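You operate a simulated robot arm through the tools that you are given. There is no shell and no other tool. Be economical: measure what you need, move in short steps, check, and stop when the job is done.

The job below is to be done with a simulated two-armed robot. You get a single attempt, and the scene is never put back.

TASK
Jog the brown broken piece up to belt three's stop and put it in the reject box.
Fine: switch off before touching it; one hand holds the sprung lid open; let it shut again.

The check looks at the end state, three seconds after you hand in, the way a careful person would. Anything else that was tipped, shoved, dropped, spilled or broken makes it a failure. A push-on lid holds only when it is set on centred and level and pressed home; a screw cap is set on level and turned clockwise until tight.

THE ROBOT
Two 6-joint arms with two-finger parallel grippers on one trunk, on a base that drives. Base frame: it is fixed to the floor where the robot stands at the start and does not move with it; the origin is under the middle of the robot, x ahead of it, y to its left, z up. Readings come in m, degrees, newtons and seconds.
The left shoulder is at the start at [0.07, 0.166, 1.227], the right one opposite. With the tool pointing down near the work surface each hand reaches from about 0.72 to 0.86 m from the robot's upright axis, wherever it stands, measured 20 degrees to its own side. Places, roughly: blue take-up knob [0.5, 0.4, 0.8]; inner big block [1.9, -2.5, 0.9]; jog button of belt one [1.5, -3, 0.8]; jog button of belt two [0.5, -1.1, 0.8]; lid of the reject box [0.4, 0.6, 0.9]; main switch of belt one [1.4, -2.8, 0.8]; main switch of belt three [0.5, 0.2, 0.8]; main switch of belt two [0.6, -1.2, 0.8]; orange take-up knob [0.5, 0.1, 0.8]; outer big block [1.5, -2.5, 0.9]; reject box [0.4, 0.6, 0.8]; run button of belt one [1.4, -3, 0.8]; run button of belt three [0.3, 0.4, 0.8]; run button of belt two [0.5, -1, 0.8]; something [1.4, 0.2, 0.8]; stop button of belt one [1.4, -3, 0.8]. Payload 3.91 kg a hand.
The tool frame of a hand sits at the grasp point between the pads (the TCP): z along the fingers, y along the line on which they close. The tips reach 0.03 m beyond it. The gripper opens to 0.11 m. The fingers are 0.02 m wide and 0.01 m thick; the gripper's body (0.048 by 0.112 m) begins 0.055 m behind the TCP.
Orientation is that of the tool frame in the base frame, as a unit quaternion [x, y, z, w]. With the fingers straight down and closing along the base's y, the tool's x points along the base's -x, its y along +y and its z along -z.

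THE INTERFACE
- The arms move only by the tool send_rows. It takes "left_series", "right_series" or both (then of equal length, played together; a hand with none holds still); each is a list that holds one entry, the list of rows, each a list of 7 numbers: the shift along the tool's x, y, z in units of 25 mm (1.0 is 25 mm), then the turn, a rotation vector about the tool's x, y, z in units of 5 degrees (1.0 is 5 degrees), then the closure, from 0 (fully open) to 1 (shut). In form: [[[x, y, z, rx, ry, rz, claw], ...]]. A call has 1 to 8 rows; each row shifts and turns the commanded pose from where the row before left it, along the tool's axes as they then stand. A call with a number of a shift or a turn outside -1 to 1 is refused whole. A row lasts 0.2 s, in which the tool goes at most 0.05 m and 8.6 degrees; a call with a longer step from one row to the next is refused whole, and so is a gripper value outside its range. A pose out of reach is approached as far as the arm can. The call stops where the force on the tool passes 40 N (or 10 N more than at its start, if that is more) or the arm is blocked; 0.2 s more then pass. The fingers move at their own pace (about 0.108 m/s each) and stop on an object; they squeeze with about 40 N. The grip force told is the motor's: it shows also when the fingers shut on nothing. Time passes only in rows, and 0.2 s behind the last, so rows that do not move let the fingers close. It gives the time, the measured TCP pose, the force on the tool (base axes), the opening and the grip force at its end, in the units of the frame above (readings bear some noise), with the torque about the TCP (base axes, N m) and any sound that the robot's microphone picked up.
- Cameras (640 x 400 px; columns grow to the right, rows downward): "scene" is now at [0.1136, 0.0253, 1.4245]; the picture's right is [0.38, -0.92, 0.00], its down [-0.78, -0.32, -0.53] and it looks along [0.49, 0.20, -0.85] (base axes); focal length 214 px, centre (320, 200). "left" rides on the left gripper at [0.077, -0.007, -0.115] in its tool frame; the picture's right is [0.09, 1.00, 0.00], its down [-0.80, 0.07, -0.59] and it looks along [-0.59, 0.05, 0.80] (tool axes); focal length 270 px, centre (320, 200). "right" rides on the right gripper at [0.077, 0.007, -0.114] in its tool frame; the picture's right is [-0.09, 1.00, 0.00], its down [-0.80, -0.07, -0.59] and it looks along [-0.59, -0.05, 0.80] (tool axes); focal length 270 px, centre (320, 200). There is no depth. A picture from a camera that has moved, and an enlarged one, comes with that camera's place and axes in the base frame and with its lens.
- grab_frame(camera): a new picture of that camera. It takes no simulated time.
- raise_lower(by): slides the trunk up (or, below 0, down) by that many m; the arms and the scene camera ride with it, the base frame stays. It gives what a move gives, with no picture.
- roll_base(legs): drives the robot by 1 to 6 legs, each [ahead, left, turn to the left] in m, m and degrees, along the robot's own axes; the way and the turn of a leg run together, so that a leg with both is an arc; at most 1.5 m and 180 degrees a leg. The arms and the cameras ride along, it lands a little off, and it stops where it bumps. It gives what a move gives.
- head_to(pan, tilt): turns the head with the scene camera to pan (to the left, within 86 degrees either way) and tilt (down, from -29 to 69), counted from straight ahead of the robot. It gives what a move gives.
- zoom(camera, box): a new picture of the part [left, top, right, bottom] of that camera's present view, enlarged. It takes no simulated time.
- job_done(): hands the job in; it is judged then, once.

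Go step by step. Nothing tells you exact positions but the pictures and the camera data: compare them with the known pose of the tool, close in by small moves and look again before you grip or let go. The budget is 120 turns and 100 pictures, counting those below and the enlarged ones. Unless the task says otherwise, let go and move clear before handing in, and close with one line.

The tools are called after "Request:" as a command line: name --argument value ..., lists and objects as JSON in quotes. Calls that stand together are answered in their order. send_rows: Moves the arms, as the interface text tells. Its arguments: {"type":"object","properties":{"left_series":{"type":"array"},"right_series":{"type":"array"}},"required":[]} The other tools are called the same way: raise_lower (by) slides the trunk up or down; roll_base (legs) drives the base; head_to (pan, tilt) turns the head that bears the scene camera; grab_frame (camera) takes a picture; zoom (camera, box) takes an enlarged picture of a part of a camera's view; job_done () hands the job in.

At the start:

```text
t: 0.0
left_ee_pos: [0.4235, 0.515, 1.2069]
left_ee_rot: [0.0, 1.0, 0.0, 0.0]
left_wrist_force: [-0.2, 0.0, 0.0]
left_moment: [-0.01, 0.01, 0.0]
left_opening: 0.11
left_gripper_force: 0.1
right_ee_pos: [0.0992, -0.314, 0.2753]
right_ee_rot: [-0.015, 0.998, -0.041, 0.053]
right_wrist_force: [-0.4, 0.1, 0.2]
right_moment: [0.01, 0.0, -0.01]
right_opening: 0.11
right_gripper_force: 0.0
trunk travel left (down, up): [-0.723, 0.217]
robot x, y, heading: [0.0007, 0.0006, 0.1]
head pan, tilt: [22.4, 58.0]
```

scene: 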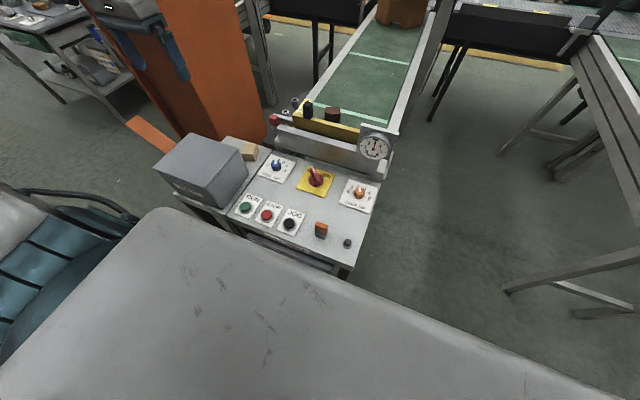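
right: 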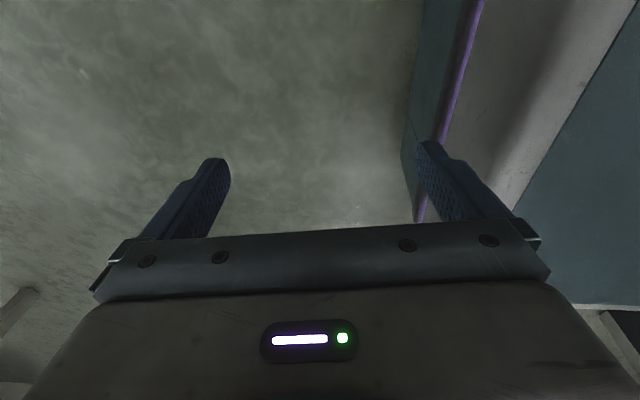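
left: 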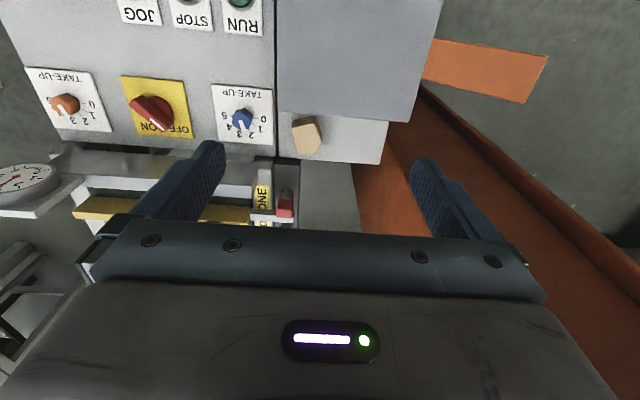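

I see belt three's panel ahead with the run/stop/jog buttons, the red main switch, and the reject box to the left. I'll look closer before moving.

Request:
zoom --camera "scene" --box '[150, 80, 410, 260]'

Request:
zoom --camera "scene" --box '[260, 0, 480, 160]'

Request:
grab_frame --camera "left"

```text
2.22 times, centred on (280, 170) of scene
camera zoom: at [0.1136, 0.0253, 1.4245], right [0.38, -0.92, 0.0], down [-0.78, -0.32, -0.53], along [0.49, 0.2, -0.85], focal length 477 px, centre (409, 267)
```

zoom: 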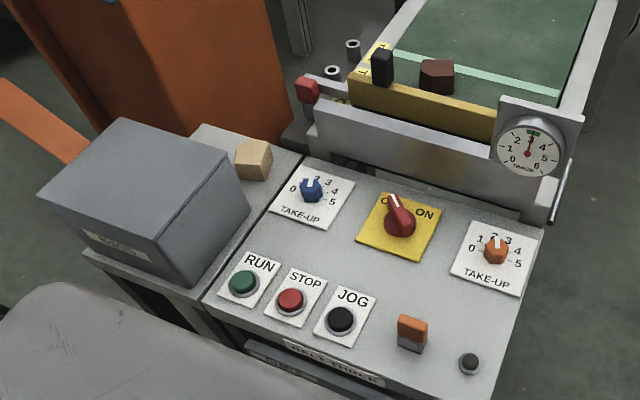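

```text
2.50 times, centred on (370, 80) of scene
camera zoom: at [0.1136, 0.0253, 1.4245], right [0.38, -0.92, 0.0], down [-0.78, -0.32, -0.53], along [0.49, 0.2, -0.85], focal length 536 px, centre (195, 500)
```

zoom: 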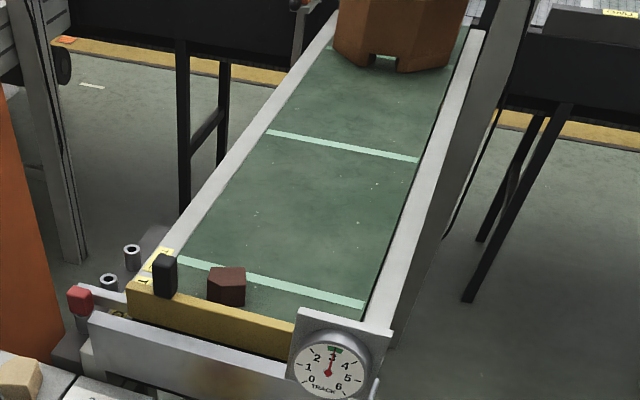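

```text
94 pictures are left
camera left: at [0.3463, 0.5082, 1.3206], right [-0.09, 1.0, 0.0], down [0.8, 0.07, 0.59], along [0.59, 0.05, -0.8], focal length 270 px, centre (320, 200)
```

left: 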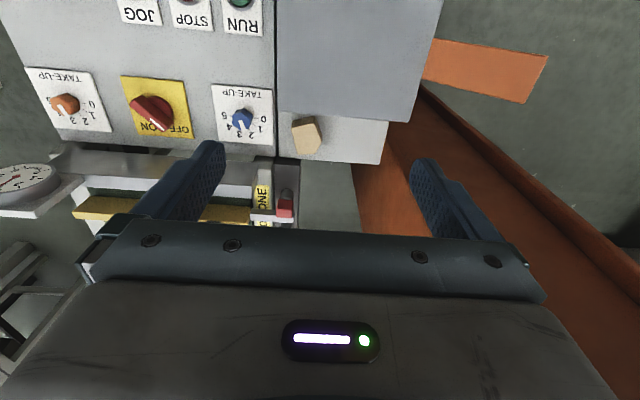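

The brown piece seems to lie just before the yellow stop bar, but I need to see the belt and far object better.

Request:
head_to --pan 12 --tilt 35

Request:
grab_frame --camera "scene"

Request:
zoom --camera "scene" --box '[220, 130, 400, 260]'

```text
t: 0.9
left_ee_pos: [0.4218, 0.5152, 1.2054]
left_ee_rot: [0.0, 1.0, 0.0, 0.0]
left_wrist_force: [-0.3, 0.1, 0.4]
left_moment: [0.0, 0.04, -0.01]
left_opening: 0.1103
left_gripper_force: 0.1
right_ee_pos: [0.0999, -0.314, 0.2763]
right_ee_rot: [-0.015, 0.998, -0.039, 0.054]
right_wrist_force: [0.7, 0.0, 0.7]
right_moment: [0.02, -0.04, -0.01]
right_opening: 0.1101
right_gripper_force: 0.1
trunk travel left (down, up): [-0.723, 0.217]
robot x, y, heading: [0.0002, -0.0019, -0.3]
head pan, tilt: [12.0, 35.0]
```

```text
93 pictures are left
camera scene: at [0.136, 0.0173, 1.4564], right [0.21, -0.98, 0.0], down [-0.56, -0.12, -0.82], along [0.8, 0.17, -0.57], focal length 214 px, centre (320, 200)
```

scene: 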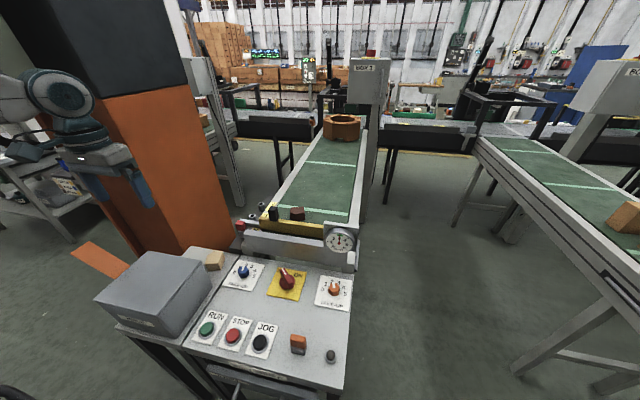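

```text
3.08 times, centred on (310, 195) of scene
camera zoom: at [0.136, 0.0173, 1.4564], right [0.21, -0.98, 0.0], down [-0.56, -0.12, -0.82], along [0.8, 0.17, -0.57], focal length 660 px, centre (351, 215)
```

zoom: 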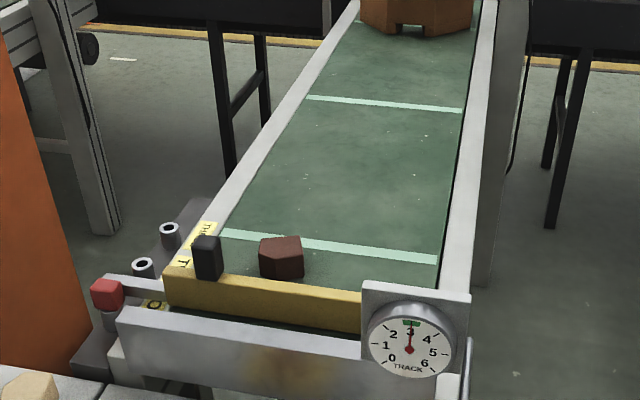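

Request:
zoom --camera "scene" --box '[300, 100, 380, 150]'

Request:
zoom --camera "scene" --box '[90, 230, 370, 400]'

Request:
zoom --camera "scene" --box '[230, 190, 330, 252]'

```text
8.00 times, centred on (340, 125) of scene
camera zoom: at [0.136, 0.0173, 1.4564], right [0.21, -0.98, 0.0], down [-0.56, -0.12, -0.82], along [0.8, 0.17, -0.57], focal length 1716 px, centre (160, 800)
```

zoom: 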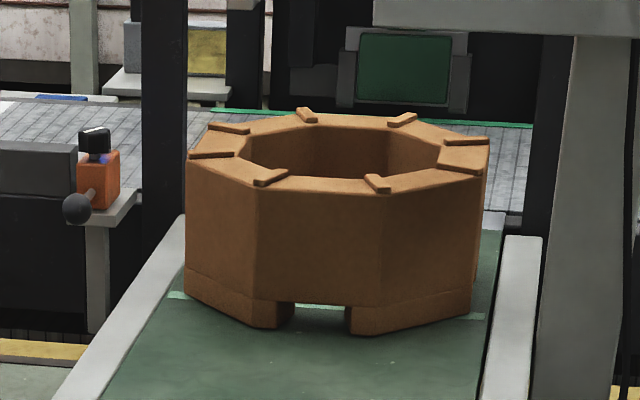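

```text
2.29 times, centred on (230, 315) of scene
camera zoom: at [0.136, 0.0173, 1.4564], right [0.21, -0.98, 0.0], down [-0.56, -0.12, -0.82], along [0.8, 0.17, -0.57], focal length 490 px, centre (526, -63)
```

zoom: 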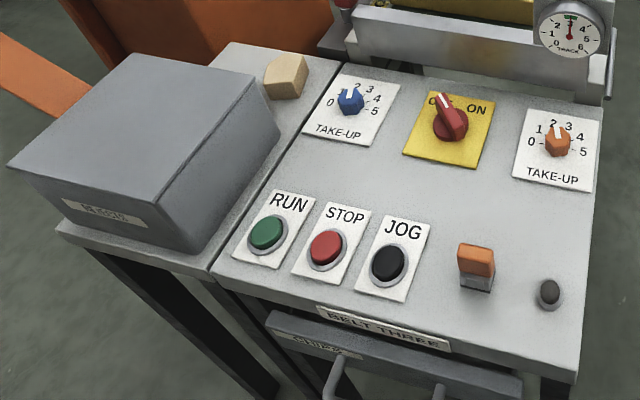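

```text
6.40 times, centred on (280, 221) of scene
camera zoom: at [0.136, 0.0173, 1.4564], right [0.21, -0.98, 0.0], down [-0.56, -0.12, -0.82], along [0.8, 0.17, -0.57], focal length 1373 px, centre (576, 66)
```

zoom: 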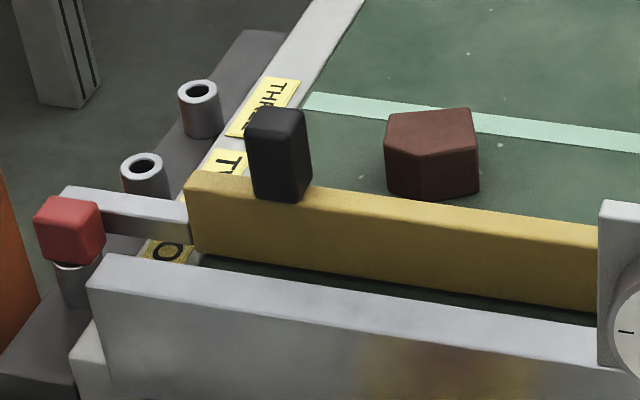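

The stop is the yellow bar, pinned at "ONE", with the dark brown piece a few cm upstream of it. I'll check the switch state and the reject box.

Request:
zoom --camera "scene" --box '[80, 240, 240, 340]'

Request:
zoom --camera "scene" --box '[220, 250, 370, 370]'

Request:
zoom --camera "left" --box '[100, 0, 460, 225]'

```text
4.00 times, centred on (160, 290) of scene
camera zoom: at [0.136, 0.0173, 1.4564], right [0.21, -0.98, 0.0], down [-0.56, -0.12, -0.82], along [0.8, 0.17, -0.57], focal length 858 px, centre (960, -160)
```

zoom: 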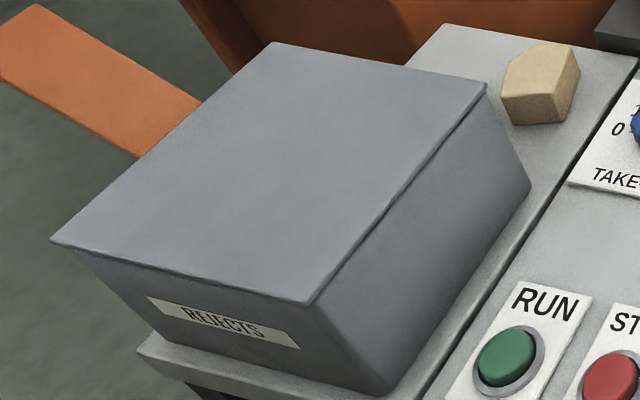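

```text
3.33 times, centred on (295, 310) of scene
camera zoom: at [0.136, 0.0173, 1.4564], right [0.21, -0.98, 0.0], down [-0.56, -0.12, -0.82], along [0.8, 0.17, -0.57], focal length 715 px, centre (403, -167)
```

zoom: 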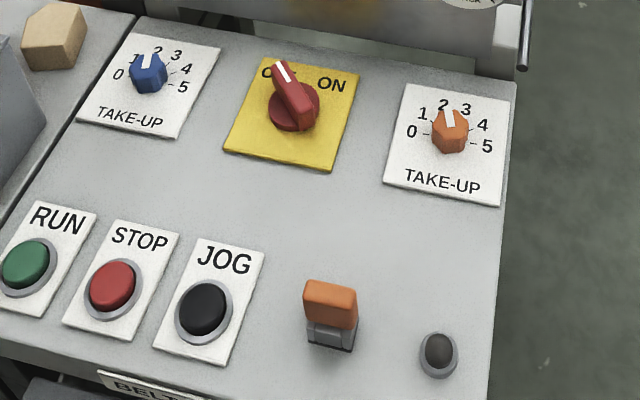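

```text
1.78 times, centred on (280, 112) of left
camera zoom: at [0.3463, 0.5082, 1.3206], right [-0.09, 1.0, 0.0], down [0.8, 0.07, 0.59], along [0.59, 0.05, -0.8], focal length 480 px, centre (391, 356)
```

zoom: 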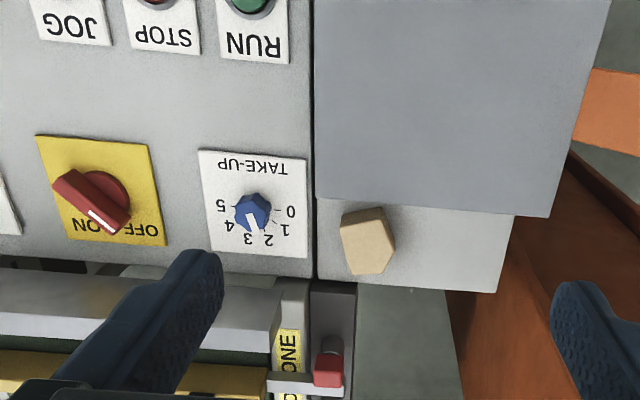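

Switch seems to point to OFF; lid about x 0.32–0.50, y 0.49–0.69, z≈0.9. Before backing up, I'll check the surroundings at both sides.

Request:
head_to --pan 86 --tilt 45

Request:
grab_frame --camera "scene"

Request:
head_to --pan -86 --tilt 45

Request:
grab_frame --camera "scene"

```text
t: 2.3
left_ee_pos: [0.4225, 0.515, 1.2068]
left_ee_rot: [0.0, 1.0, 0.0, 0.0]
left_wrist_force: [0.5, -0.3, 0.5]
left_moment: [-0.03, -0.01, 0.01]
left_opening: 0.1098
left_gripper_force: 0.0
right_ee_pos: [0.0998, -0.3134, 0.2759]
right_ee_rot: [-0.014, 0.998, -0.04, 0.054]
right_wrist_force: [0.4, 0.4, 0.2]
right_moment: [-0.03, 0.01, 0.01]
right_opening: 0.1102
right_gripper_force: 0.0
trunk travel left (down, up): [-0.723, 0.217]
robot x, y, heading: [-0.0023, 0.0021, 0.0]
head pan, tilt: [85.9, 45.0]
```

```text
85 pictures are left
camera scene: at [0.0557, 0.0801, 1.4416], right [1.0, -0.07, 0.0], down [-0.05, -0.71, -0.71], along [0.05, 0.71, -0.71], focal length 214 px, centre (320, 200)
```

scene: 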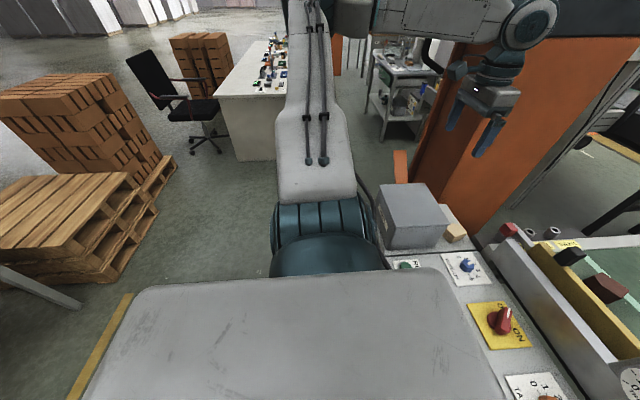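

```text
t: 4.9
left_ee_pos: [0.4225, 0.5144, 1.2056]
left_ee_rot: [0.0, 1.0, 0.0, 0.0]
left_wrist_force: [0.3, 0.2, -0.8]
left_moment: [0.03, -0.01, 0.01]
left_opening: 0.1102
left_gripper_force: 0.1
right_ee_pos: [0.1002, -0.3147, 0.2748]
right_ee_rot: [-0.015, 0.998, -0.04, 0.053]
right_wrist_force: [0.2, -0.2, -0.7]
right_moment: [0.01, -0.01, -0.02]
right_opening: 0.1102
right_gripper_force: 0.0
trunk travel left (down, up): [-0.723, 0.217]
robot x, y, heading: [0.0025, -0.0014, -0.0]
head pan, tilt: [-85.9, 45.0]
```

```text
84 pictures are left
camera scene: at [0.0557, -0.0821, 1.4416], right [-1.0, -0.07, 0.0], down [-0.05, 0.71, -0.71], along [0.05, -0.71, -0.71], focal length 214 px, centre (320, 200)
```

scene: 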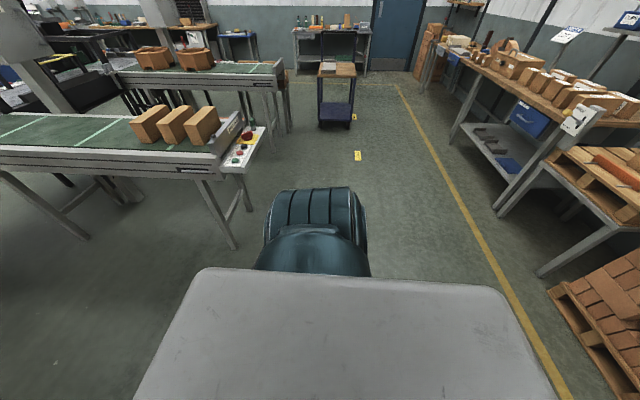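

Behind is clear. I'll back off 0.29 m so the left hand can reach the panel with its tool pointing down.

Request:
roll_base --legs '[[-0.29, -0.04, 0]]'

Request:
head_to --pan 20 --tilt 40

Request:
grab_frame --camera "scene"

Request:
grab_frame --camera "left"

```text
t: 7.0
left_ee_pos: [0.1318, 0.476, 1.2064]
left_ee_rot: [0.0, 1.0, 0.0, 0.0]
left_wrist_force: [0.7, 0.0, 0.0]
left_moment: [-0.03, 0.0, -0.03]
left_opening: 0.11
left_gripper_force: 0.2
right_ee_pos: [-0.1932, -0.3542, 0.2757]
right_ee_rot: [-0.014, 0.998, -0.04, 0.054]
right_wrist_force: [0.4, -0.1, 0.8]
right_moment: [-0.03, 0.0, 0.04]
right_opening: 0.1101
right_gripper_force: 0.1
trunk travel left (down, up): [-0.723, 0.217]
robot x, y, heading: [-0.2909, -0.0393, -0.1]
head pan, tilt: [-85.9, 45.0]
```

```text
t: 8.8
left_ee_pos: [0.1306, 0.4754, 1.2068]
left_ee_rot: [0.0, 1.0, 0.0, 0.0]
left_wrist_force: [0.4, 0.2, 0.1]
left_moment: [0.03, -0.02, -0.01]
left_opening: 0.1101
left_gripper_force: 0.1
right_ee_pos: [-0.1943, -0.3538, 0.2753]
right_ee_rot: [-0.016, 0.998, -0.039, 0.054]
right_wrist_force: [0.2, 0.7, 0.3]
right_moment: [-0.02, 0.01, 0.01]
right_opening: 0.11
right_gripper_force: 0.0
trunk travel left (down, up): [-0.723, 0.217]
robot x, y, heading: [-0.295, -0.0401, 0.1]
head pan, tilt: [20.0, 40.0]
```

```text
83 pictures are left
camera scene: at [-0.1635, -0.0112, 1.4489], right [0.34, -0.94, 0.0], down [-0.6, -0.22, -0.77], along [0.72, 0.26, -0.64], focal length 214 px, centre (320, 200)
```

scene: 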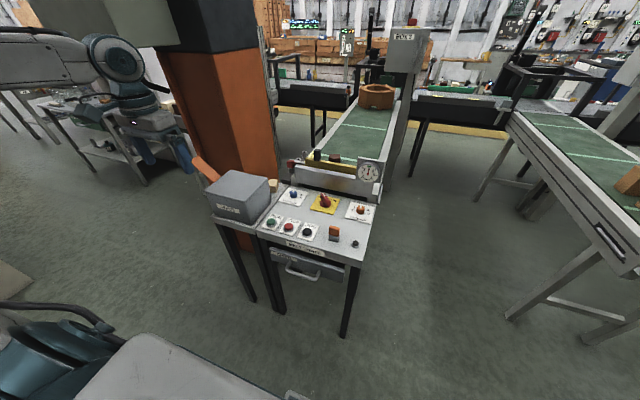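

```text
82 pictures are left
camera left: at [0.0537, 0.4687, 1.3206], right [-0.09, 1.0, 0.0], down [0.8, 0.07, 0.59], along [0.59, 0.05, -0.8], focal length 270 px, centre (320, 200)
```

left: 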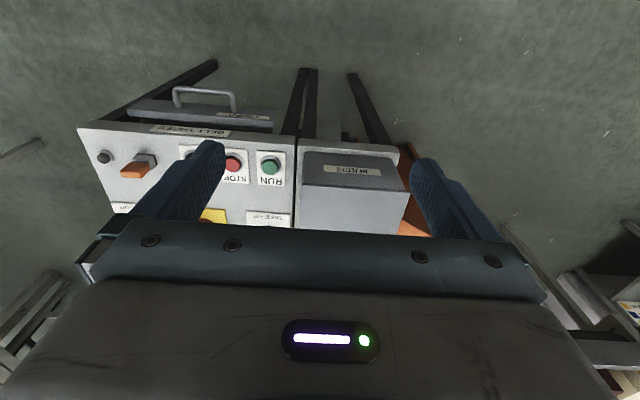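

Panel is now ahead. I'll carry the left hand over toward the main switch, staying high.

Request:
send_rows --left_series '[[[-1, -0.7, 0.4, 0, 0, 0, 0], [-1, -0.7, 0.4, 0, 0, 0, 0], [-1, -0.7, 0.4, 0, 0, 0, 0], [-1, -0.7, 0.4, 0, 0, 0, 0], [-1, -0.7, 0.4, 0, 0, 0, 0], [-1, -0.7, 0.4, 0, 0, 0, 0], [-1, -0.7, 0.4, 0, 0, 0, 0], [-1, -0.7, 0.4, 0, 0, 0, 0]]]'

Request:
send_rows --left_series '[[[-1, -0.6, 0.4, 0, 0, 0, 0], [-1, -0.6, 0.4, 0, 0, 0, 0], [-1, -0.6, 0.4, 0, 0, 0, 0], [-1, -0.6, 0.4, 0, 0, 0, 0], [-0.8, -0.6, 0.4, 0, 0, 0, 0], [-0.8, -0.6, 0.4, 0, 0, 0, 0], [-0.6, -0.6, 0.4, 0, 0, 0, 0], [0, 0, 0, 0, 0, 0, 0]]]'

Request:
grab_frame --camera "left"

```text
t: 10.6
left_ee_pos: [0.2656, 0.4077, 1.1113]
left_ee_rot: [0.001, 1.0, -0.001, 0.0]
left_wrist_force: [1.1, -0.1, -0.2]
left_moment: [-0.04, -0.04, 0.0]
left_opening: 0.1099
left_gripper_force: 0.0
left hand out of reach, approached as far as the arm can: row 5, 6, 7, 8
right_ee_pos: [-0.1939, -0.354, 0.2754]
right_ee_rot: [-0.014, 0.998, -0.04, 0.054]
right_wrist_force: [-0.5, -0.2, 0.7]
right_moment: [-0.05, 0.01, 0.0]
right_opening: 0.1098
right_gripper_force: 0.1
trunk travel left (down, up): [-0.723, 0.217]
robot x, y, heading: [-0.2953, -0.0373, -0.3]
head pan, tilt: [20.0, 40.0]
```

```text
t: 12.4
left_ee_pos: [0.2957, 0.4321, 1.0404]
left_ee_rot: [0.001, 1.0, -0.001, 0.002]
left_wrist_force: [0.6, -0.6, 0.3]
left_moment: [-0.01, -0.01, 0.0]
left_opening: 0.1101
left_gripper_force: 0.1
left hand out of reach, approached as far as the arm can: row 1, 2, 3, 4, 5, 6, 7
right_ee_pos: [-0.1939, -0.3533, 0.275]
right_ee_rot: [-0.015, 0.998, -0.04, 0.056]
right_wrist_force: [-0.3, -0.6, 0.3]
right_moment: [-0.01, -0.03, 0.0]
right_opening: 0.1099
right_gripper_force: 0.0
trunk travel left (down, up): [-0.723, 0.217]
robot x, y, heading: [-0.2948, -0.0417, -0.0]
head pan, tilt: [20.0, 40.0]
```

```text
81 pictures are left
camera left: at [0.2194, 0.4254, 1.1553], right [-0.09, 1.0, 0.0], down [0.8, 0.07, 0.6], along [0.59, 0.05, -0.8], focal length 270 px, centre (320, 200)
```

left: 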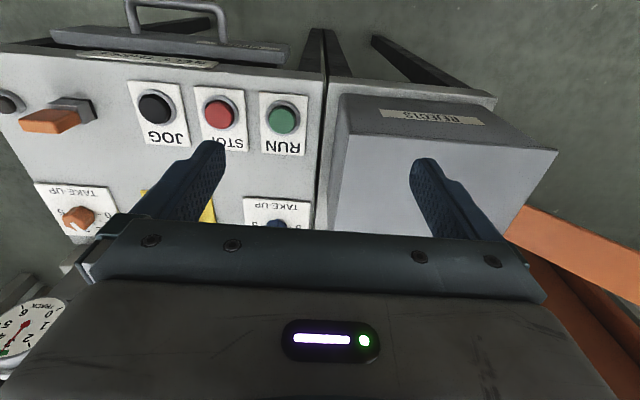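

Reach grows nearer the surface, and the switch needs the base 9 cm ahead. I'll roll there and move the hand over the switch.

Request:
roll_base --legs '[[0.09, 0, 0]]'

Request:
send_rows --left_series '[[[0, -1, 0.2, 0, 0, 0, 0], [0, -1, 0.2, 0, 0, 0, 0], [0, -1, 0.2, 0, 0, 0, 0], [0, -1, 0.2, 0, 0, 0, 0], [0, -1, 0.2, 0, 0, 0, 0], [0, -1, 0.2, 0, 0, 0, 0], [0, -1, 0.2, 0, 0, 0, 0], [0, -1, 0.2, 0, 0, 0, 0]]]'

Request:
grab_frame --camera "left"

```text
t: 13.5
left_ee_pos: [0.3869, 0.4319, 1.0422]
left_ee_rot: [0.0, 1.0, 0.0, 0.001]
left_wrist_force: [0.2, -0.2, 0.3]
left_moment: [-0.01, 0.0, -0.03]
left_opening: 0.1098
left_gripper_force: 0.1
right_ee_pos: [-0.1034, -0.3541, 0.2749]
right_ee_rot: [-0.014, 0.998, -0.039, 0.053]
right_wrist_force: [0.3, 0.0, 0.7]
right_moment: [0.02, -0.02, -0.02]
right_opening: 0.1101
right_gripper_force: 0.2
trunk travel left (down, up): [-0.723, 0.217]
robot x, y, heading: [-0.2018, -0.0373, -0.4]
head pan, tilt: [20.0, 40.0]
```

```text
t: 15.3
left_ee_pos: [0.2899, 0.3514, 1.0047]
left_ee_rot: [0.001, 1.0, -0.002, 0.001]
left_wrist_force: [-0.6, -0.2, -0.8]
left_moment: [0.02, 0.02, 0.02]
left_opening: 0.1102
left_gripper_force: 0.1
left hand out of reach, approached as far as the arm can: row 1, 2, 3, 4, 5, 6, 7, 8
right_ee_pos: [-0.1041, -0.3542, 0.2762]
right_ee_rot: [-0.014, 0.998, -0.039, 0.054]
right_wrist_force: [0.3, -0.3, -1.0]
right_moment: [0.02, 0.01, 0.01]
right_opening: 0.1101
right_gripper_force: 0.1
trunk travel left (down, up): [-0.723, 0.217]
robot x, y, heading: [-0.201, -0.0362, 0.1]
head pan, tilt: [20.0, 40.0]
```

```text
80 pictures are left
camera left: at [0.2129, 0.345, 1.1182], right [-0.09, 1.0, 0.0], down [0.8, 0.07, 0.6], along [0.59, 0.05, -0.8], focal length 270 px, centre (320, 200)
```

left: 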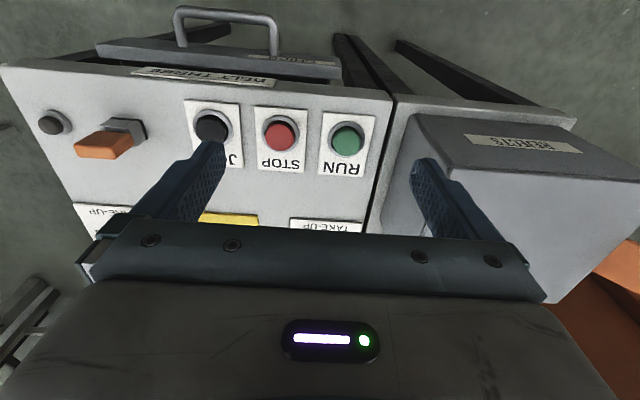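

The hand keeps stalling on the same bearing (~38° left), like a joint limit. I'll test yawing the tool while moving inward.

Request:
send_rows --left_series '[[[0, 0, 0, 0, 0, 1, 0], [0, 0, 0, 0, 0, 1, 0], [0, 0, 0, 0, 0, 1, 0], [0, 0, 0, 0, 0, 1, 0], [0, 0, 0, 0, 0, 1, 0], [0, 0, 0, 0, 0, 1, 0]]]'

```text
t: 16.7
left_ee_pos: [0.2888, 0.3523, 1.0042]
left_ee_rot: [0.26, 0.966, -0.001, 0.0]
left_wrist_force: [0.2, -0.2, 0.4]
left_moment: [0.02, -0.02, 0.0]
left_opening: 0.1102
left_gripper_force: 0.0
right_ee_pos: [-0.103, -0.3542, 0.2756]
right_ee_rot: [-0.015, 0.998, -0.039, 0.054]
right_wrist_force: [-0.6, 0.8, -1.2]
right_moment: [-0.02, 0.0, -0.02]
right_opening: 0.1101
right_gripper_force: 0.1
trunk travel left (down, up): [-0.723, 0.217]
robot x, y, heading: [-0.2095, -0.0384, -0.2]
head pan, tilt: [20.0, 40.0]
```

Request:
send_rows --left_series '[[[-1, 0, 0.2, 0, 0, 0, 0], [-1, 0, 0.2, 0, 0, 0, 0], [-1, 0, 0.2, 0, 0, 0, 0], [-1, 0, 0.2, 0, 0, 0, 0], [-1, 0, 0.2, 0, 0, 0, 0], [-1, 0, 0.2, 0, 0, 0, 0], [-1, 0, 0.2, 0, 0, 0, 0], [-1, 0, 0, 0, 0, 0, 0]]]'

Request:
grab_frame --camera "left"

```text
t: 18.5
left_ee_pos: [0.3378, 0.391, 0.9844]
left_ee_rot: [0.259, 0.966, 0.0, 0.001]
left_wrist_force: [0.5, 0.3, -0.3]
left_moment: [0.03, -0.01, 0.01]
left_opening: 0.1099
left_gripper_force: 0.1
left hand out of reach, approached as far as the arm can: row 1, 2, 3, 4, 5, 6, 7, 8
right_ee_pos: [-0.1042, -0.3536, 0.2757]
right_ee_rot: [-0.014, 0.998, -0.039, 0.054]
right_wrist_force: [0.3, -0.3, -0.7]
right_moment: [0.02, 0.0, 0.02]
right_opening: 0.1101
right_gripper_force: 0.0
trunk travel left (down, up): [-0.723, 0.217]
robot x, y, heading: [-0.2014, -0.0394, -0.2]
head pan, tilt: [20.0, 40.0]
```

```text
79 pictures are left
camera left: at [0.2688, 0.4233, 1.0983], right [0.42, 0.91, 0.0], down [0.73, -0.34, 0.6], along [0.54, -0.25, -0.8], focal length 270 px, centre (320, 200)
```

left: 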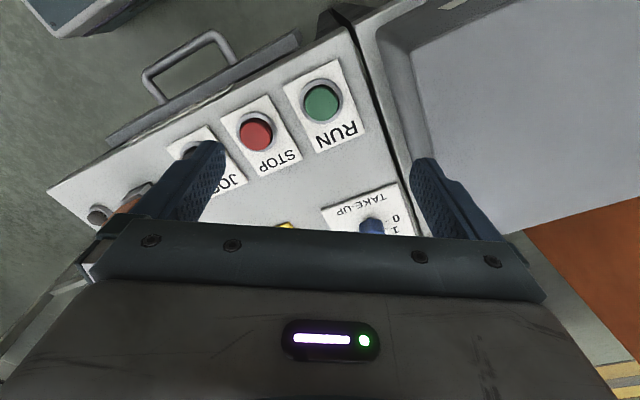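

The bearing limit persists regardless of yaw. Reach is quoted near the surface, so I'll raise the trunk (hand then low relative to the shoulder) by lowering the hand correspondingly and test again.

Request:
raise_lower --by 0.15

Request:
send_rows --left_series '[[[0, 0, 1, 0, 0, 0, 0], [0, 0, 1, 0, 0, 0, 0], [0, 0, 1, 0, 0, 0, 0], [0, 0, 1, 0, 0, 0, 0], [-1, 0, 0.5, 0, 0, 0, 0], [-1, 0, 0.3, 0, 0, 0, 0], [-1, 0, 0, 0, 0, 0, 0], [-1, 0, 0, 0, 0, 0, 0]]]'

Request:
head_to --pan 60 --tilt 20

Request:
grab_frame --camera "scene"

```text
t: 20.2
left_ee_pos: [0.3386, 0.3912, 1.135]
left_ee_rot: [0.26, 0.966, -0.001, 0.0]
left_wrist_force: [1.3, -0.5, 0.1]
left_moment: [0.0, 0.0, -0.02]
left_opening: 0.1098
left_gripper_force: 0.0
right_ee_pos: [-0.105, -0.3539, 0.4257]
right_ee_rot: [-0.014, 0.998, -0.039, 0.054]
right_wrist_force: [0.0, -0.3, -0.3]
right_moment: [-0.02, 0.04, -0.02]
right_opening: 0.11
right_gripper_force: 0.1
trunk travel left (down, up): [-0.873, 0.067]
robot x, y, heading: [-0.2044, -0.0373, -0.1]
head pan, tilt: [20.0, 40.0]
```

```text
t: 22.1
left_ee_pos: [0.3471, 0.4168, 1.0359]
left_ee_rot: [0.26, 0.966, -0.001, 0.002]
left_wrist_force: [-1.3, 0.4, -0.7]
left_moment: [-0.01, -0.01, 0.02]
left_opening: 0.11
left_gripper_force: 0.0
left hand out of reach, approached as far as the arm can: row 2, 3, 4, 5, 6, 7, 8
right_ee_pos: [-0.1045, -0.353, 0.4251]
right_ee_rot: [-0.014, 0.998, -0.04, 0.054]
right_wrist_force: [0.5, -0.4, -0.1]
right_moment: [-0.03, 0.01, 0.01]
right_opening: 0.1102
right_gripper_force: 0.1
trunk travel left (down, up): [-0.873, 0.067]
robot x, y, heading: [-0.2015, -0.0357, -0.0]
head pan, tilt: [20.0, 40.0]
```

```text
t: 23.1
left_ee_pos: [0.3469, 0.4155, 1.0362]
left_ee_rot: [0.26, 0.966, -0.002, 0.003]
left_wrist_force: [-0.2, -0.1, 0.1]
left_moment: [0.0, 0.01, 0.05]
left_opening: 0.1101
left_gripper_force: 0.1
right_ee_pos: [-0.1037, -0.3525, 0.4249]
right_ee_rot: [-0.014, 0.998, -0.039, 0.054]
right_wrist_force: [-0.4, -0.1, -0.8]
right_moment: [0.0, 0.0, 0.02]
right_opening: 0.1102
right_gripper_force: 0.0
trunk travel left (down, up): [-0.873, 0.067]
robot x, y, heading: [-0.2011, -0.0383, -0.2]
head pan, tilt: [60.0, 20.0]
```

```text
78 pictures are left
camera scene: at [-0.1063, 0.0402, 1.6303], right [0.87, -0.5, 0.0], down [-0.17, -0.3, -0.94], along [0.47, 0.81, -0.34], focal length 214 px, centre (320, 200)
```

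scene: 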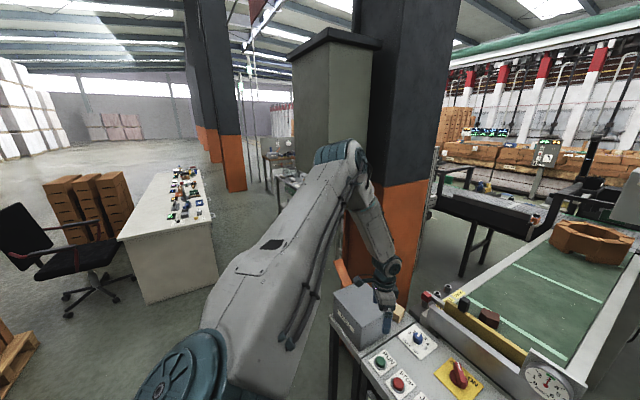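

The limit behaves like a hard vertical plane at ~38.6° left in this configuration. I'll test the opposite tool yaw once before switching to turning the base.

Request:
send_rows --left_series '[[[0, 0, -0.4, 0, 0, -1, 0], [0, 0, 0, 0, 0, -1, 0], [0, 0, 0, 0, 0, -1, 0], [0, 0, 0, 0, 0, -1, 0], [0, 0, 0, 0, 0, -1, 0], [0, 0, 0, 0, 0, -1, 0], [0, 0, 0, 0, 0, -1, 0], [0, 0, 0, 0, 0, -1, 0]]]'

Request:
send_rows --left_series '[[[0, 0, 0, 0, 0, -1, 0], [0, 0, 0, 0, 0, -1, 0], [0, 0, 0, 0, 0, -1, 0], [0, 0, 0, 0, 0, -1, 0], [0, -1, 0, 0, 0, 0, 0], [0, -1, 0, 0, 0, 0, 0], [0, -1, 0, 0, 0, 0, 0], [0, -1, 0, 0, 0, 0, 0]]]'

```text
t: 24.9
left_ee_pos: [0.3469, 0.4154, 1.0454]
left_ee_rot: [-0.086, 0.996, -0.001, 0.001]
left_wrist_force: [0.3, 0.5, -0.2]
left_moment: [0.03, -0.01, -0.01]
left_opening: 0.1098
left_gripper_force: 0.0
right_ee_pos: [-0.1034, -0.3539, 0.4269]
right_ee_rot: [-0.014, 0.998, -0.039, 0.054]
right_wrist_force: [0.2, -0.3, -0.6]
right_moment: [0.0, 0.01, 0.01]
right_opening: 0.11
right_gripper_force: 0.0
trunk travel left (down, up): [-0.873, 0.067]
robot x, y, heading: [-0.2031, -0.0382, -0.2]
head pan, tilt: [60.0, 20.0]
```

```text
t: 26.7
left_ee_pos: [0.3413, 0.4073, 1.0533]
left_ee_rot: [-0.257, 0.966, -0.001, 0.001]
left_wrist_force: [-0.1, -0.3, 0.4]
left_moment: [-0.02, -0.01, -0.04]
left_opening: 0.1103
left_gripper_force: 0.1
left hand out of reach, approached as far as the arm can: row 5, 6, 7, 8
right_ee_pos: [-0.1044, -0.3528, 0.4248]
right_ee_rot: [-0.015, 0.998, -0.039, 0.054]
right_wrist_force: [0.4, -0.3, -0.2]
right_moment: [-0.02, -0.04, 0.0]
right_opening: 0.11
right_gripper_force: 0.1
trunk travel left (down, up): [-0.873, 0.067]
robot x, y, heading: [-0.2001, -0.0363, -0.1]
head pan, tilt: [60.0, 20.0]
```

Request:
send_rows --left_series '[[[-1, 0.15, 0.3, 0, 0, 0, 0], [-1, 0.15, 0.3, 0, 0, 0, 0], [-1, 0.15, 0.3, 0, 0, 0, 0], [-0.6, 0.1, 0.3, 0, 0, 0, 0], [0, 0, 0, 0, 0, 0, 0]]]'

Request:
send_rows --left_series '[[[0, -1, 0, 0, 0, 0, 0], [0, -1, 0, 0, 0, 0, 0], [0, -1, 0, 0, 0, 0, 0], [0, -1, 0, 0, 0, 0, 0], [0, -1, 0, 0, 0, 0, 0]]]'

```text
t: 27.9
left_ee_pos: [0.402, 0.474, 1.0258]
left_ee_rot: [-0.259, 0.966, -0.002, 0.0]
left_wrist_force: [0.5, 0.0, 0.4]
left_moment: [0.03, -0.02, 0.03]
left_opening: 0.1097
left_gripper_force: 0.1
left hand out of reach, approached as far as the arm can: row 1, 2, 3, 4
right_ee_pos: [-0.1033, -0.3532, 0.4255]
right_ee_rot: [-0.014, 0.998, -0.038, 0.055]
right_wrist_force: [0.0, 0.1, 0.3]
right_moment: [0.0, -0.01, -0.01]
right_opening: 0.1099
right_gripper_force: 0.1
trunk travel left (down, up): [-0.873, 0.067]
robot x, y, heading: [-0.2009, -0.0392, -0.2]
head pan, tilt: [60.0, 20.0]
```

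```text
t: 29.1
left_ee_pos: [0.3868, 0.4521, 1.0441]
left_ee_rot: [-0.258, 0.966, -0.001, 0.002]
left_wrist_force: [-0.4, -0.9, -0.7]
left_moment: [-0.01, -0.01, 0.04]
left_opening: 0.11
left_gripper_force: 0.1
left hand out of reach, approached as far as the arm can: row 1, 2, 3, 4, 5
right_ee_pos: [-0.1034, -0.353, 0.4249]
right_ee_rot: [-0.015, 0.998, -0.039, 0.054]
right_wrist_force: [0.6, 0.0, 0.0]
right_moment: [-0.02, 0.01, 0.01]
right_opening: 0.1101
right_gripper_force: 0.0
trunk travel left (down, up): [-0.873, 0.067]
robot x, y, heading: [-0.2042, -0.0397, 0.1]
head pan, tilt: [60.0, 20.0]
```

I'll see whether the right arm, parked differently, has the same inner limit: bring it up and forward.

Request:
send_rows --right_series '[[[0, 0, -1, 0, 0, 0, 0], [0, 0, -1, 0, 0, 0, 0], [0, 0, -1, 0, 0, 0, 0], [0, 0, -1, 0, 0, 0, 0], [0, 0, -1, 0, 0, 0, 0], [0, 0, -1, 0, 0, 0, 0], [0, 0, -1, 0, 0, 0, 0], [0, 0, -1, 0, 0, 0, 0]]]'

Request:
send_rows --right_series '[[[-0.3, -0.5, -1, 0, 0, 0, 0], [-0.3, -0.5, -1, 0, 0, 0, 0], [-0.3, -0.5, -1, 0, 0, 0, 0], [-0.3, -0.5, -1, 0, 0, 0, 0], [-0.3, -0.5, -1, 0, 0, 0, 0], [-0.3, -0.5, -1, 0, 0, 0, 0], [-0.3, -0.5, -1, 0, 0, 0, 0], [-0.3, -0.5, -1, 0, 0, 0, 0]]]'

Request:
head_to --pan -50 --tilt 45

Request:
grab_frame --camera "scene"

```text
t: 30.9
left_ee_pos: [0.3875, 0.4541, 1.0424]
left_ee_rot: [-0.258, 0.966, -0.001, 0.001]
left_wrist_force: [0.2, 0.3, -0.3]
left_moment: [-0.01, 0.02, 0.0]
left_opening: 0.1102
left_gripper_force: 0.1
right_ee_pos: [-0.126, -0.3389, 0.6241]
right_ee_rot: [-0.014, 0.998, -0.039, 0.054]
right_wrist_force: [-0.7, -0.1, -0.4]
right_moment: [-0.01, 0.02, -0.02]
right_opening: 0.1096
right_gripper_force: 0.0
trunk travel left (down, up): [-0.873, 0.067]
robot x, y, heading: [-0.205, -0.0415, -0.0]
head pan, tilt: [60.0, 20.0]
```

```text
t: 32.7
left_ee_pos: [0.3883, 0.4527, 1.043]
left_ee_rot: [-0.258, 0.966, -0.001, 0.0]
left_wrist_force: [0.1, 0.0, -0.1]
left_moment: [0.0, -0.02, 0.01]
left_opening: 0.1102
left_gripper_force: 0.0
right_ee_pos: [-0.0844, -0.4206, 0.8368]
right_ee_rot: [-0.015, 0.998, -0.039, 0.053]
right_wrist_force: [-0.5, -0.3, 0.1]
right_moment: [-0.03, -0.05, 0.01]
right_opening: 0.1099
right_gripper_force: 0.1
trunk travel left (down, up): [-0.873, 0.067]
robot x, y, heading: [-0.2024, -0.0395, -0.3]
head pan, tilt: [60.0, 20.0]
```

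```text
t: 34.6
left_ee_pos: [0.3883, 0.454, 1.0429]
left_ee_rot: [-0.258, 0.966, -0.001, 0.0]
left_wrist_force: [0.2, 0.3, -0.3]
left_moment: [0.0, -0.04, -0.02]
left_opening: 0.1101
left_gripper_force: 0.0
right_ee_pos: [-0.0856, -0.4212, 0.8376]
right_ee_rot: [-0.015, 0.998, -0.04, 0.054]
right_wrist_force: [-0.2, -0.9, 0.0]
right_moment: [-0.01, 0.0, 0.0]
right_opening: 0.1102
right_gripper_force: 0.0
trunk travel left (down, up): [-0.873, 0.067]
robot x, y, heading: [-0.2011, -0.0383, -0.2]
head pan, tilt: [-50.0, 45.0]
```

```text
77 pictures are left
camera scene: at [-0.1008, -0.1028, 1.5916], right [-0.77, -0.64, 0.0], down [-0.45, 0.54, -0.71], along [0.45, -0.54, -0.71], focal length 214 px, centre (320, 200)
```

scene: 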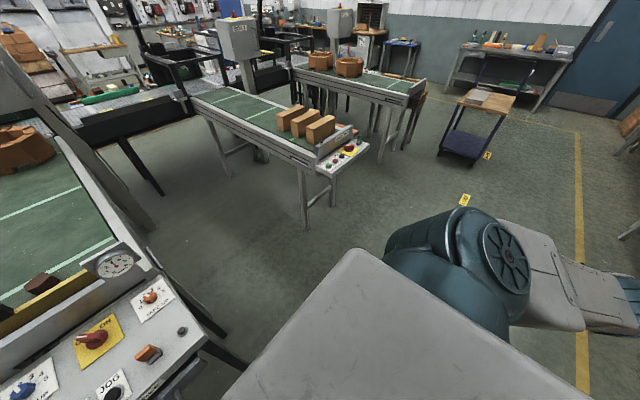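

The right arm is in an elbow-back configuration and moves freely. I'll bring it forward on its own side and then inward.

Request:
send_rows --right_series '[[[-1, 0, -1, 0, 0, 0, 0], [-1, 0, -1, 0, 0, 0, 0], [-1, 0, -1, 0, 0, 0, 0], [-1, 0, -1, 0, 0, 0, 0], [-1, 0, -1, 0, 0, 0, 0], [-1, 0, -1, 0, 0, 0, 0], [-1, 0, -0.5, 0, 0, 0, 0], [-1, 0, -0.5, 0, 0, 0, 0]]]'

Request:
send_rows --right_series '[[[-1, 0.5, 0, 0, 0, 0, 0], [-1, 0.5, 0, 0, 0, 0, 0], [-1, 0.5, 0, 0, 0, 0, 0], [-1, 0.5, 0, 0, 0, 0, 0], [-1, 0.5, 0, 0, 0, 0, 0], [-1, 0.5, 0, 0, 0, 0, 0], [-1, 0.5, 0, 0, 0, 0, 0], [-1, 0.5, 0, 0, 0, 0, 0]]]'

```text
t: 36.4
left_ee_pos: [0.3871, 0.4543, 1.0409]
left_ee_rot: [-0.259, 0.966, -0.002, 0.0]
left_wrist_force: [0.8, 0.3, 0.7]
left_moment: [0.01, 0.03, 0.01]
left_opening: 0.1099
left_gripper_force: 0.1
right_ee_pos: [0.1012, -0.4027, 1.0239]
right_ee_rot: [-0.015, 0.998, -0.039, 0.053]
right_wrist_force: [0.1, 0.1, 0.2]
right_moment: [-0.01, 0.03, -0.03]
right_opening: 0.11
right_gripper_force: 0.1
right hand out of reach, approached as far as the arm can: row 6
trunk travel left (down, up): [-0.873, 0.067]
robot x, y, heading: [-0.2019, -0.0408, -0.1]
head pan, tilt: [-50.0, 45.0]
```

```text
t: 38.2
left_ee_pos: [0.3883, 0.4555, 1.0401]
left_ee_rot: [-0.258, 0.966, -0.002, -0.001]
left_wrist_force: [0.6, -1.2, -0.3]
left_moment: [-0.01, 0.0, 0.01]
left_opening: 0.1099
left_gripper_force: 0.1
right_ee_pos: [0.2745, -0.3778, 0.9743]
right_ee_rot: [-0.015, 0.998, -0.04, 0.056]
right_wrist_force: [-0.1, -0.1, 0.8]
right_moment: [-0.06, 0.02, 0.0]
right_opening: 0.1101
right_gripper_force: 0.0
right hand out of reach, approached as far as the arm can: row 2, 3, 4, 5, 6, 7, 8
trunk travel left (down, up): [-0.873, 0.067]
robot x, y, heading: [-0.2016, -0.0402, -0.4]
head pan, tilt: [-50.0, 45.0]
```

Request:
send_rows --right_series '[[[-1, 0.7, 0.5, 0, 0, 0, 0], [-1, 0.7, 0.5, 0, 0, 0, 0], [-1, 0.7, 0.5, 0, 0, 0, 0], [-1, 0.7, 0.3, 0, 0, 0, 0], [-1, 0.7, 0, 0, 0, 0, 0], [-1, 0.7, 0, 0, 0, 0, 0]]]'

Request:
head_to --pan -20 --tilt 45

Request:
grab_frame --camera "scene"

```text
t: 39.6
left_ee_pos: [0.3878, 0.454, 1.0422]
left_ee_rot: [-0.257, 0.966, -0.002, 0.0]
left_wrist_force: [0.4, -0.3, -0.2]
left_moment: [-0.03, 0.01, -0.01]
left_opening: 0.11
left_gripper_force: 0.0
right_ee_pos: [0.4246, -0.2709, 0.935]
right_ee_rot: [-0.014, 0.998, -0.04, 0.054]
right_wrist_force: [-0.1, 0.2, -0.6]
right_moment: [-0.02, 0.0, 0.01]
right_opening: 0.11
right_gripper_force: 0.1
trunk travel left (down, up): [-0.873, 0.067]
robot x, y, heading: [-0.2029, -0.039, -0.1]
head pan, tilt: [-50.0, 45.0]
```

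```text
t: 40.5
left_ee_pos: [0.3882, 0.4534, 1.043]
left_ee_rot: [-0.258, 0.966, -0.002, 0.0]
left_wrist_force: [0.0, 0.4, 0.8]
left_moment: [-0.01, -0.02, -0.02]
left_opening: 0.11
left_gripper_force: 0.0
right_ee_pos: [0.423, -0.2711, 0.9372]
right_ee_rot: [-0.015, 0.998, -0.038, 0.054]
right_wrist_force: [0.1, 0.3, 0.3]
right_moment: [0.0, -0.02, -0.02]
right_opening: 0.1102
right_gripper_force: 0.0
trunk travel left (down, up): [-0.873, 0.067]
robot x, y, heading: [-0.2079, -0.0385, 0.0]
head pan, tilt: [-20.0, 45.0]
```

```text
76 pictures are left
camera scene: at [-0.0769, -0.0684, 1.5916], right [-0.34, -0.94, 0.0], down [-0.66, 0.24, -0.71], along [0.66, -0.24, -0.71], focal length 214 px, centre (320, 200)
```

scene: 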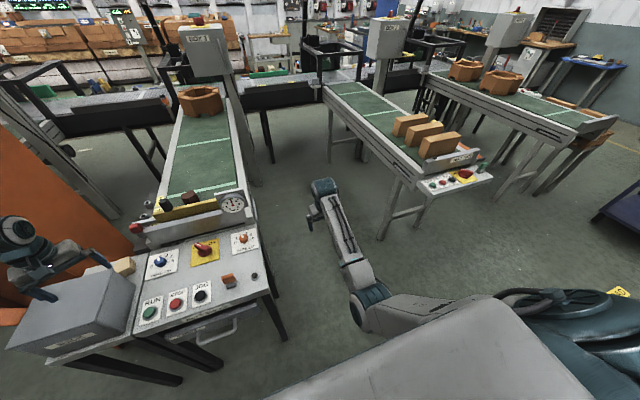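

The right arm in its elbow-low configuration reaches 20° fine, so I'll use the right hand for the panel. I raise the trunk a bit and turn the base 40° left so the switch lies on the right hand's side.

Request:
raise_lower --by 0.06

Request:
roll_base --legs '[[0, 0, 40]]'

Request:
grab_frame --camera "scene"

Request:
grab_frame --camera "right"

```text
t: 41.5
left_ee_pos: [0.3878, 0.4541, 1.1017]
left_ee_rot: [-0.258, 0.966, -0.002, 0.0]
left_wrist_force: [0.4, 0.2, -0.5]
left_moment: [0.0, 0.0, 0.01]
left_opening: 0.1099
left_gripper_force: 0.0
right_ee_pos: [0.4244, -0.271, 0.9956]
right_ee_rot: [-0.015, 0.998, -0.04, 0.053]
right_wrist_force: [0.7, 0.3, 0.0]
right_moment: [0.0, 0.04, 0.0]
right_opening: 0.1103
right_gripper_force: 0.0
trunk travel left (down, up): [-0.933, 0.007]
robot x, y, heading: [-0.2051, -0.0391, 0.3]
head pan, tilt: [-20.0, 45.0]
```

```text
t: 43.8
left_ee_pos: [-0.0467, 0.7144, 1.1024]
left_ee_rot: [-0.563, 0.827, -0.002, 0.001]
left_wrist_force: [-0.4, 0.3, -0.1]
left_moment: [0.0, -0.01, -0.01]
left_opening: 0.11
left_gripper_force: 0.1
right_ee_pos: [0.4329, 0.17, 0.9951]
right_ee_rot: [-0.343, 0.937, -0.02, 0.063]
right_wrist_force: [0.6, -0.8, -0.2]
right_moment: [-0.04, -0.03, 0.0]
right_opening: 0.1102
right_gripper_force: 0.1
trunk travel left (down, up): [-0.933, 0.007]
robot x, y, heading: [-0.2034, -0.0394, 38.5]
head pan, tilt: [-20.0, 45.0]
```

```text
75 pictures are left
camera scene: at [-0.0858, 0.0163, 1.6516], right [0.32, -0.95, 0.0], down [-0.67, -0.22, -0.71], along [0.67, 0.22, -0.71], focal length 214 px, centre (320, 200)
```

scene: 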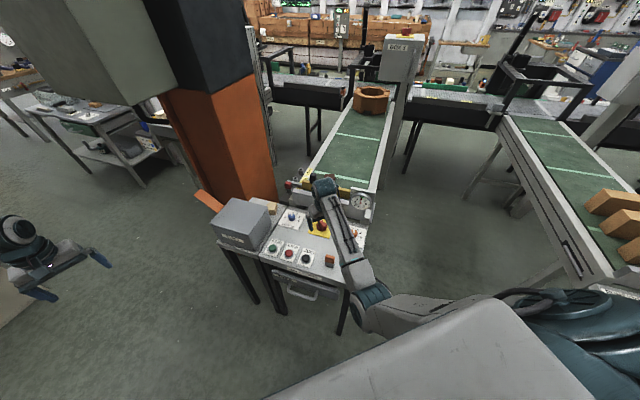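

```text
74 pictures are left
camera right: at [0.3552, 0.1239, 1.1003], right [-0.57, 0.82, -0.07], down [0.57, 0.46, 0.68], along [0.59, 0.35, -0.73], focal length 270 px, centre (320, 200)
```

right: 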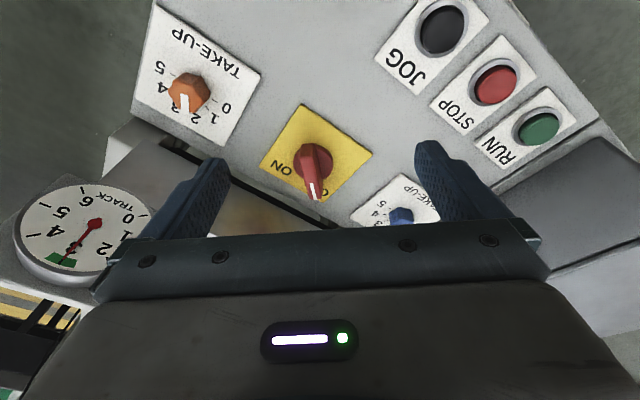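

The right hand sees the switch clearly: it points OFF, and its handle is in line with my finger orientation. I'll level the tool and close in above it.

Request:
send_rows --right_series '[[[0, 0, 0, -0.49, 0.58, 0, 0], [0, 0, 0, -0.49, 0.58, 0, 0], [-0.82, -0.2, 0.3, 0, 0, 0, 0], [-0.82, -0.2, 0.3, 0, 0, 0, 0], [-0.82, -0.2, 0.3, 0, 0, 0, 0], [-0.82, -0.2, 0.3, 0, 0, 0, 0], [0, 0, 0, 0, 0, 0, 0]]]'

Request:
grab_frame --camera "right"

```text
t: 45.4
left_ee_pos: [-0.0479, 0.7145, 1.1024]
left_ee_rot: [-0.563, 0.826, -0.001, 0.001]
left_wrist_force: [-0.3, -0.5, -0.5]
left_moment: [-0.04, 0.01, -0.04]
left_opening: 0.1101
left_gripper_force: 0.0
right_ee_pos: [0.5084, 0.2081, 0.9668]
right_ee_rot: [-0.344, 0.939, 0.004, 0.001]
right_wrist_force: [0.2, -0.1, -0.4]
right_moment: [0.02, -0.02, -0.02]
right_opening: 0.11
right_gripper_force: 0.0
trunk travel left (down, up): [-0.933, 0.007]
robot x, y, heading: [-0.205, -0.0386, 38.6]
head pan, tilt: [-20.0, 45.0]
```

```text
73 pictures are left
camera right: at [0.4457, 0.1629, 1.0805], right [-0.58, 0.82, 0.01], down [0.66, 0.46, 0.6], along [0.49, 0.35, -0.8], focal length 270 px, centre (320, 200)
```

right: 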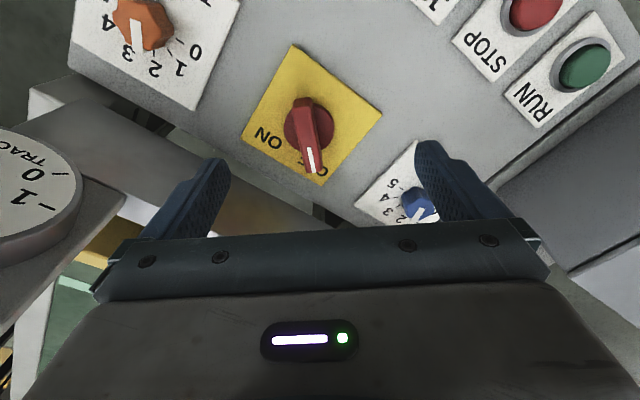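

Request:
send_rows --right_series '[[[-0.6, -0.28, 0.7, 0, 0, 0, 0], [-0.57, -0.28, 0.7, 0, 0, 0, 0], [0, 0, 0.8, 0, 0, 0, 0], [0, 0, 0.8, 0, 0, 0, 0], [0, 0, 0.6, 0, 0, 0, 0.3], [0, 0, 0, 0, 0, 0, 0.3]]]'

Request:
grab_frame --camera "right"

```text
t: 46.8
left_ee_pos: [-0.0484, 0.7142, 1.1022]
left_ee_rot: [-0.562, 0.827, -0.002, 0.001]
left_wrist_force: [-0.6, -0.3, -0.5]
left_moment: [0.0, 0.0, 0.02]
left_opening: 0.1102
left_gripper_force: 0.1
right_ee_pos: [0.5394, 0.2173, 0.8762]
right_ee_rot: [-0.343, 0.939, 0.003, 0.002]
right_wrist_force: [0.1, -0.1, 0.7]
right_moment: [-0.02, -0.01, -0.02]
right_opening: 0.0768
right_gripper_force: 0.2
trunk travel left (down, up): [-0.933, 0.007]
robot x, y, heading: [-0.2038, -0.0406, 38.4]
head pan, tilt: [-20.0, 45.0]
```

```text
72 pictures are left
camera right: at [0.4767, 0.1712, 0.9897], right [-0.58, 0.82, 0.01], down [0.66, 0.46, 0.6], along [0.49, 0.35, -0.8], focal length 270 px, centre (320, 200)
```

right: 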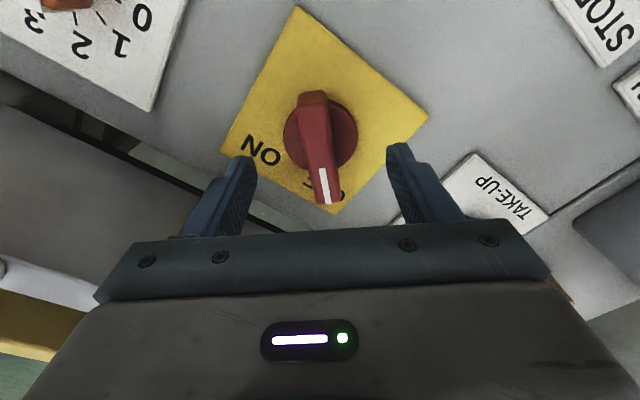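

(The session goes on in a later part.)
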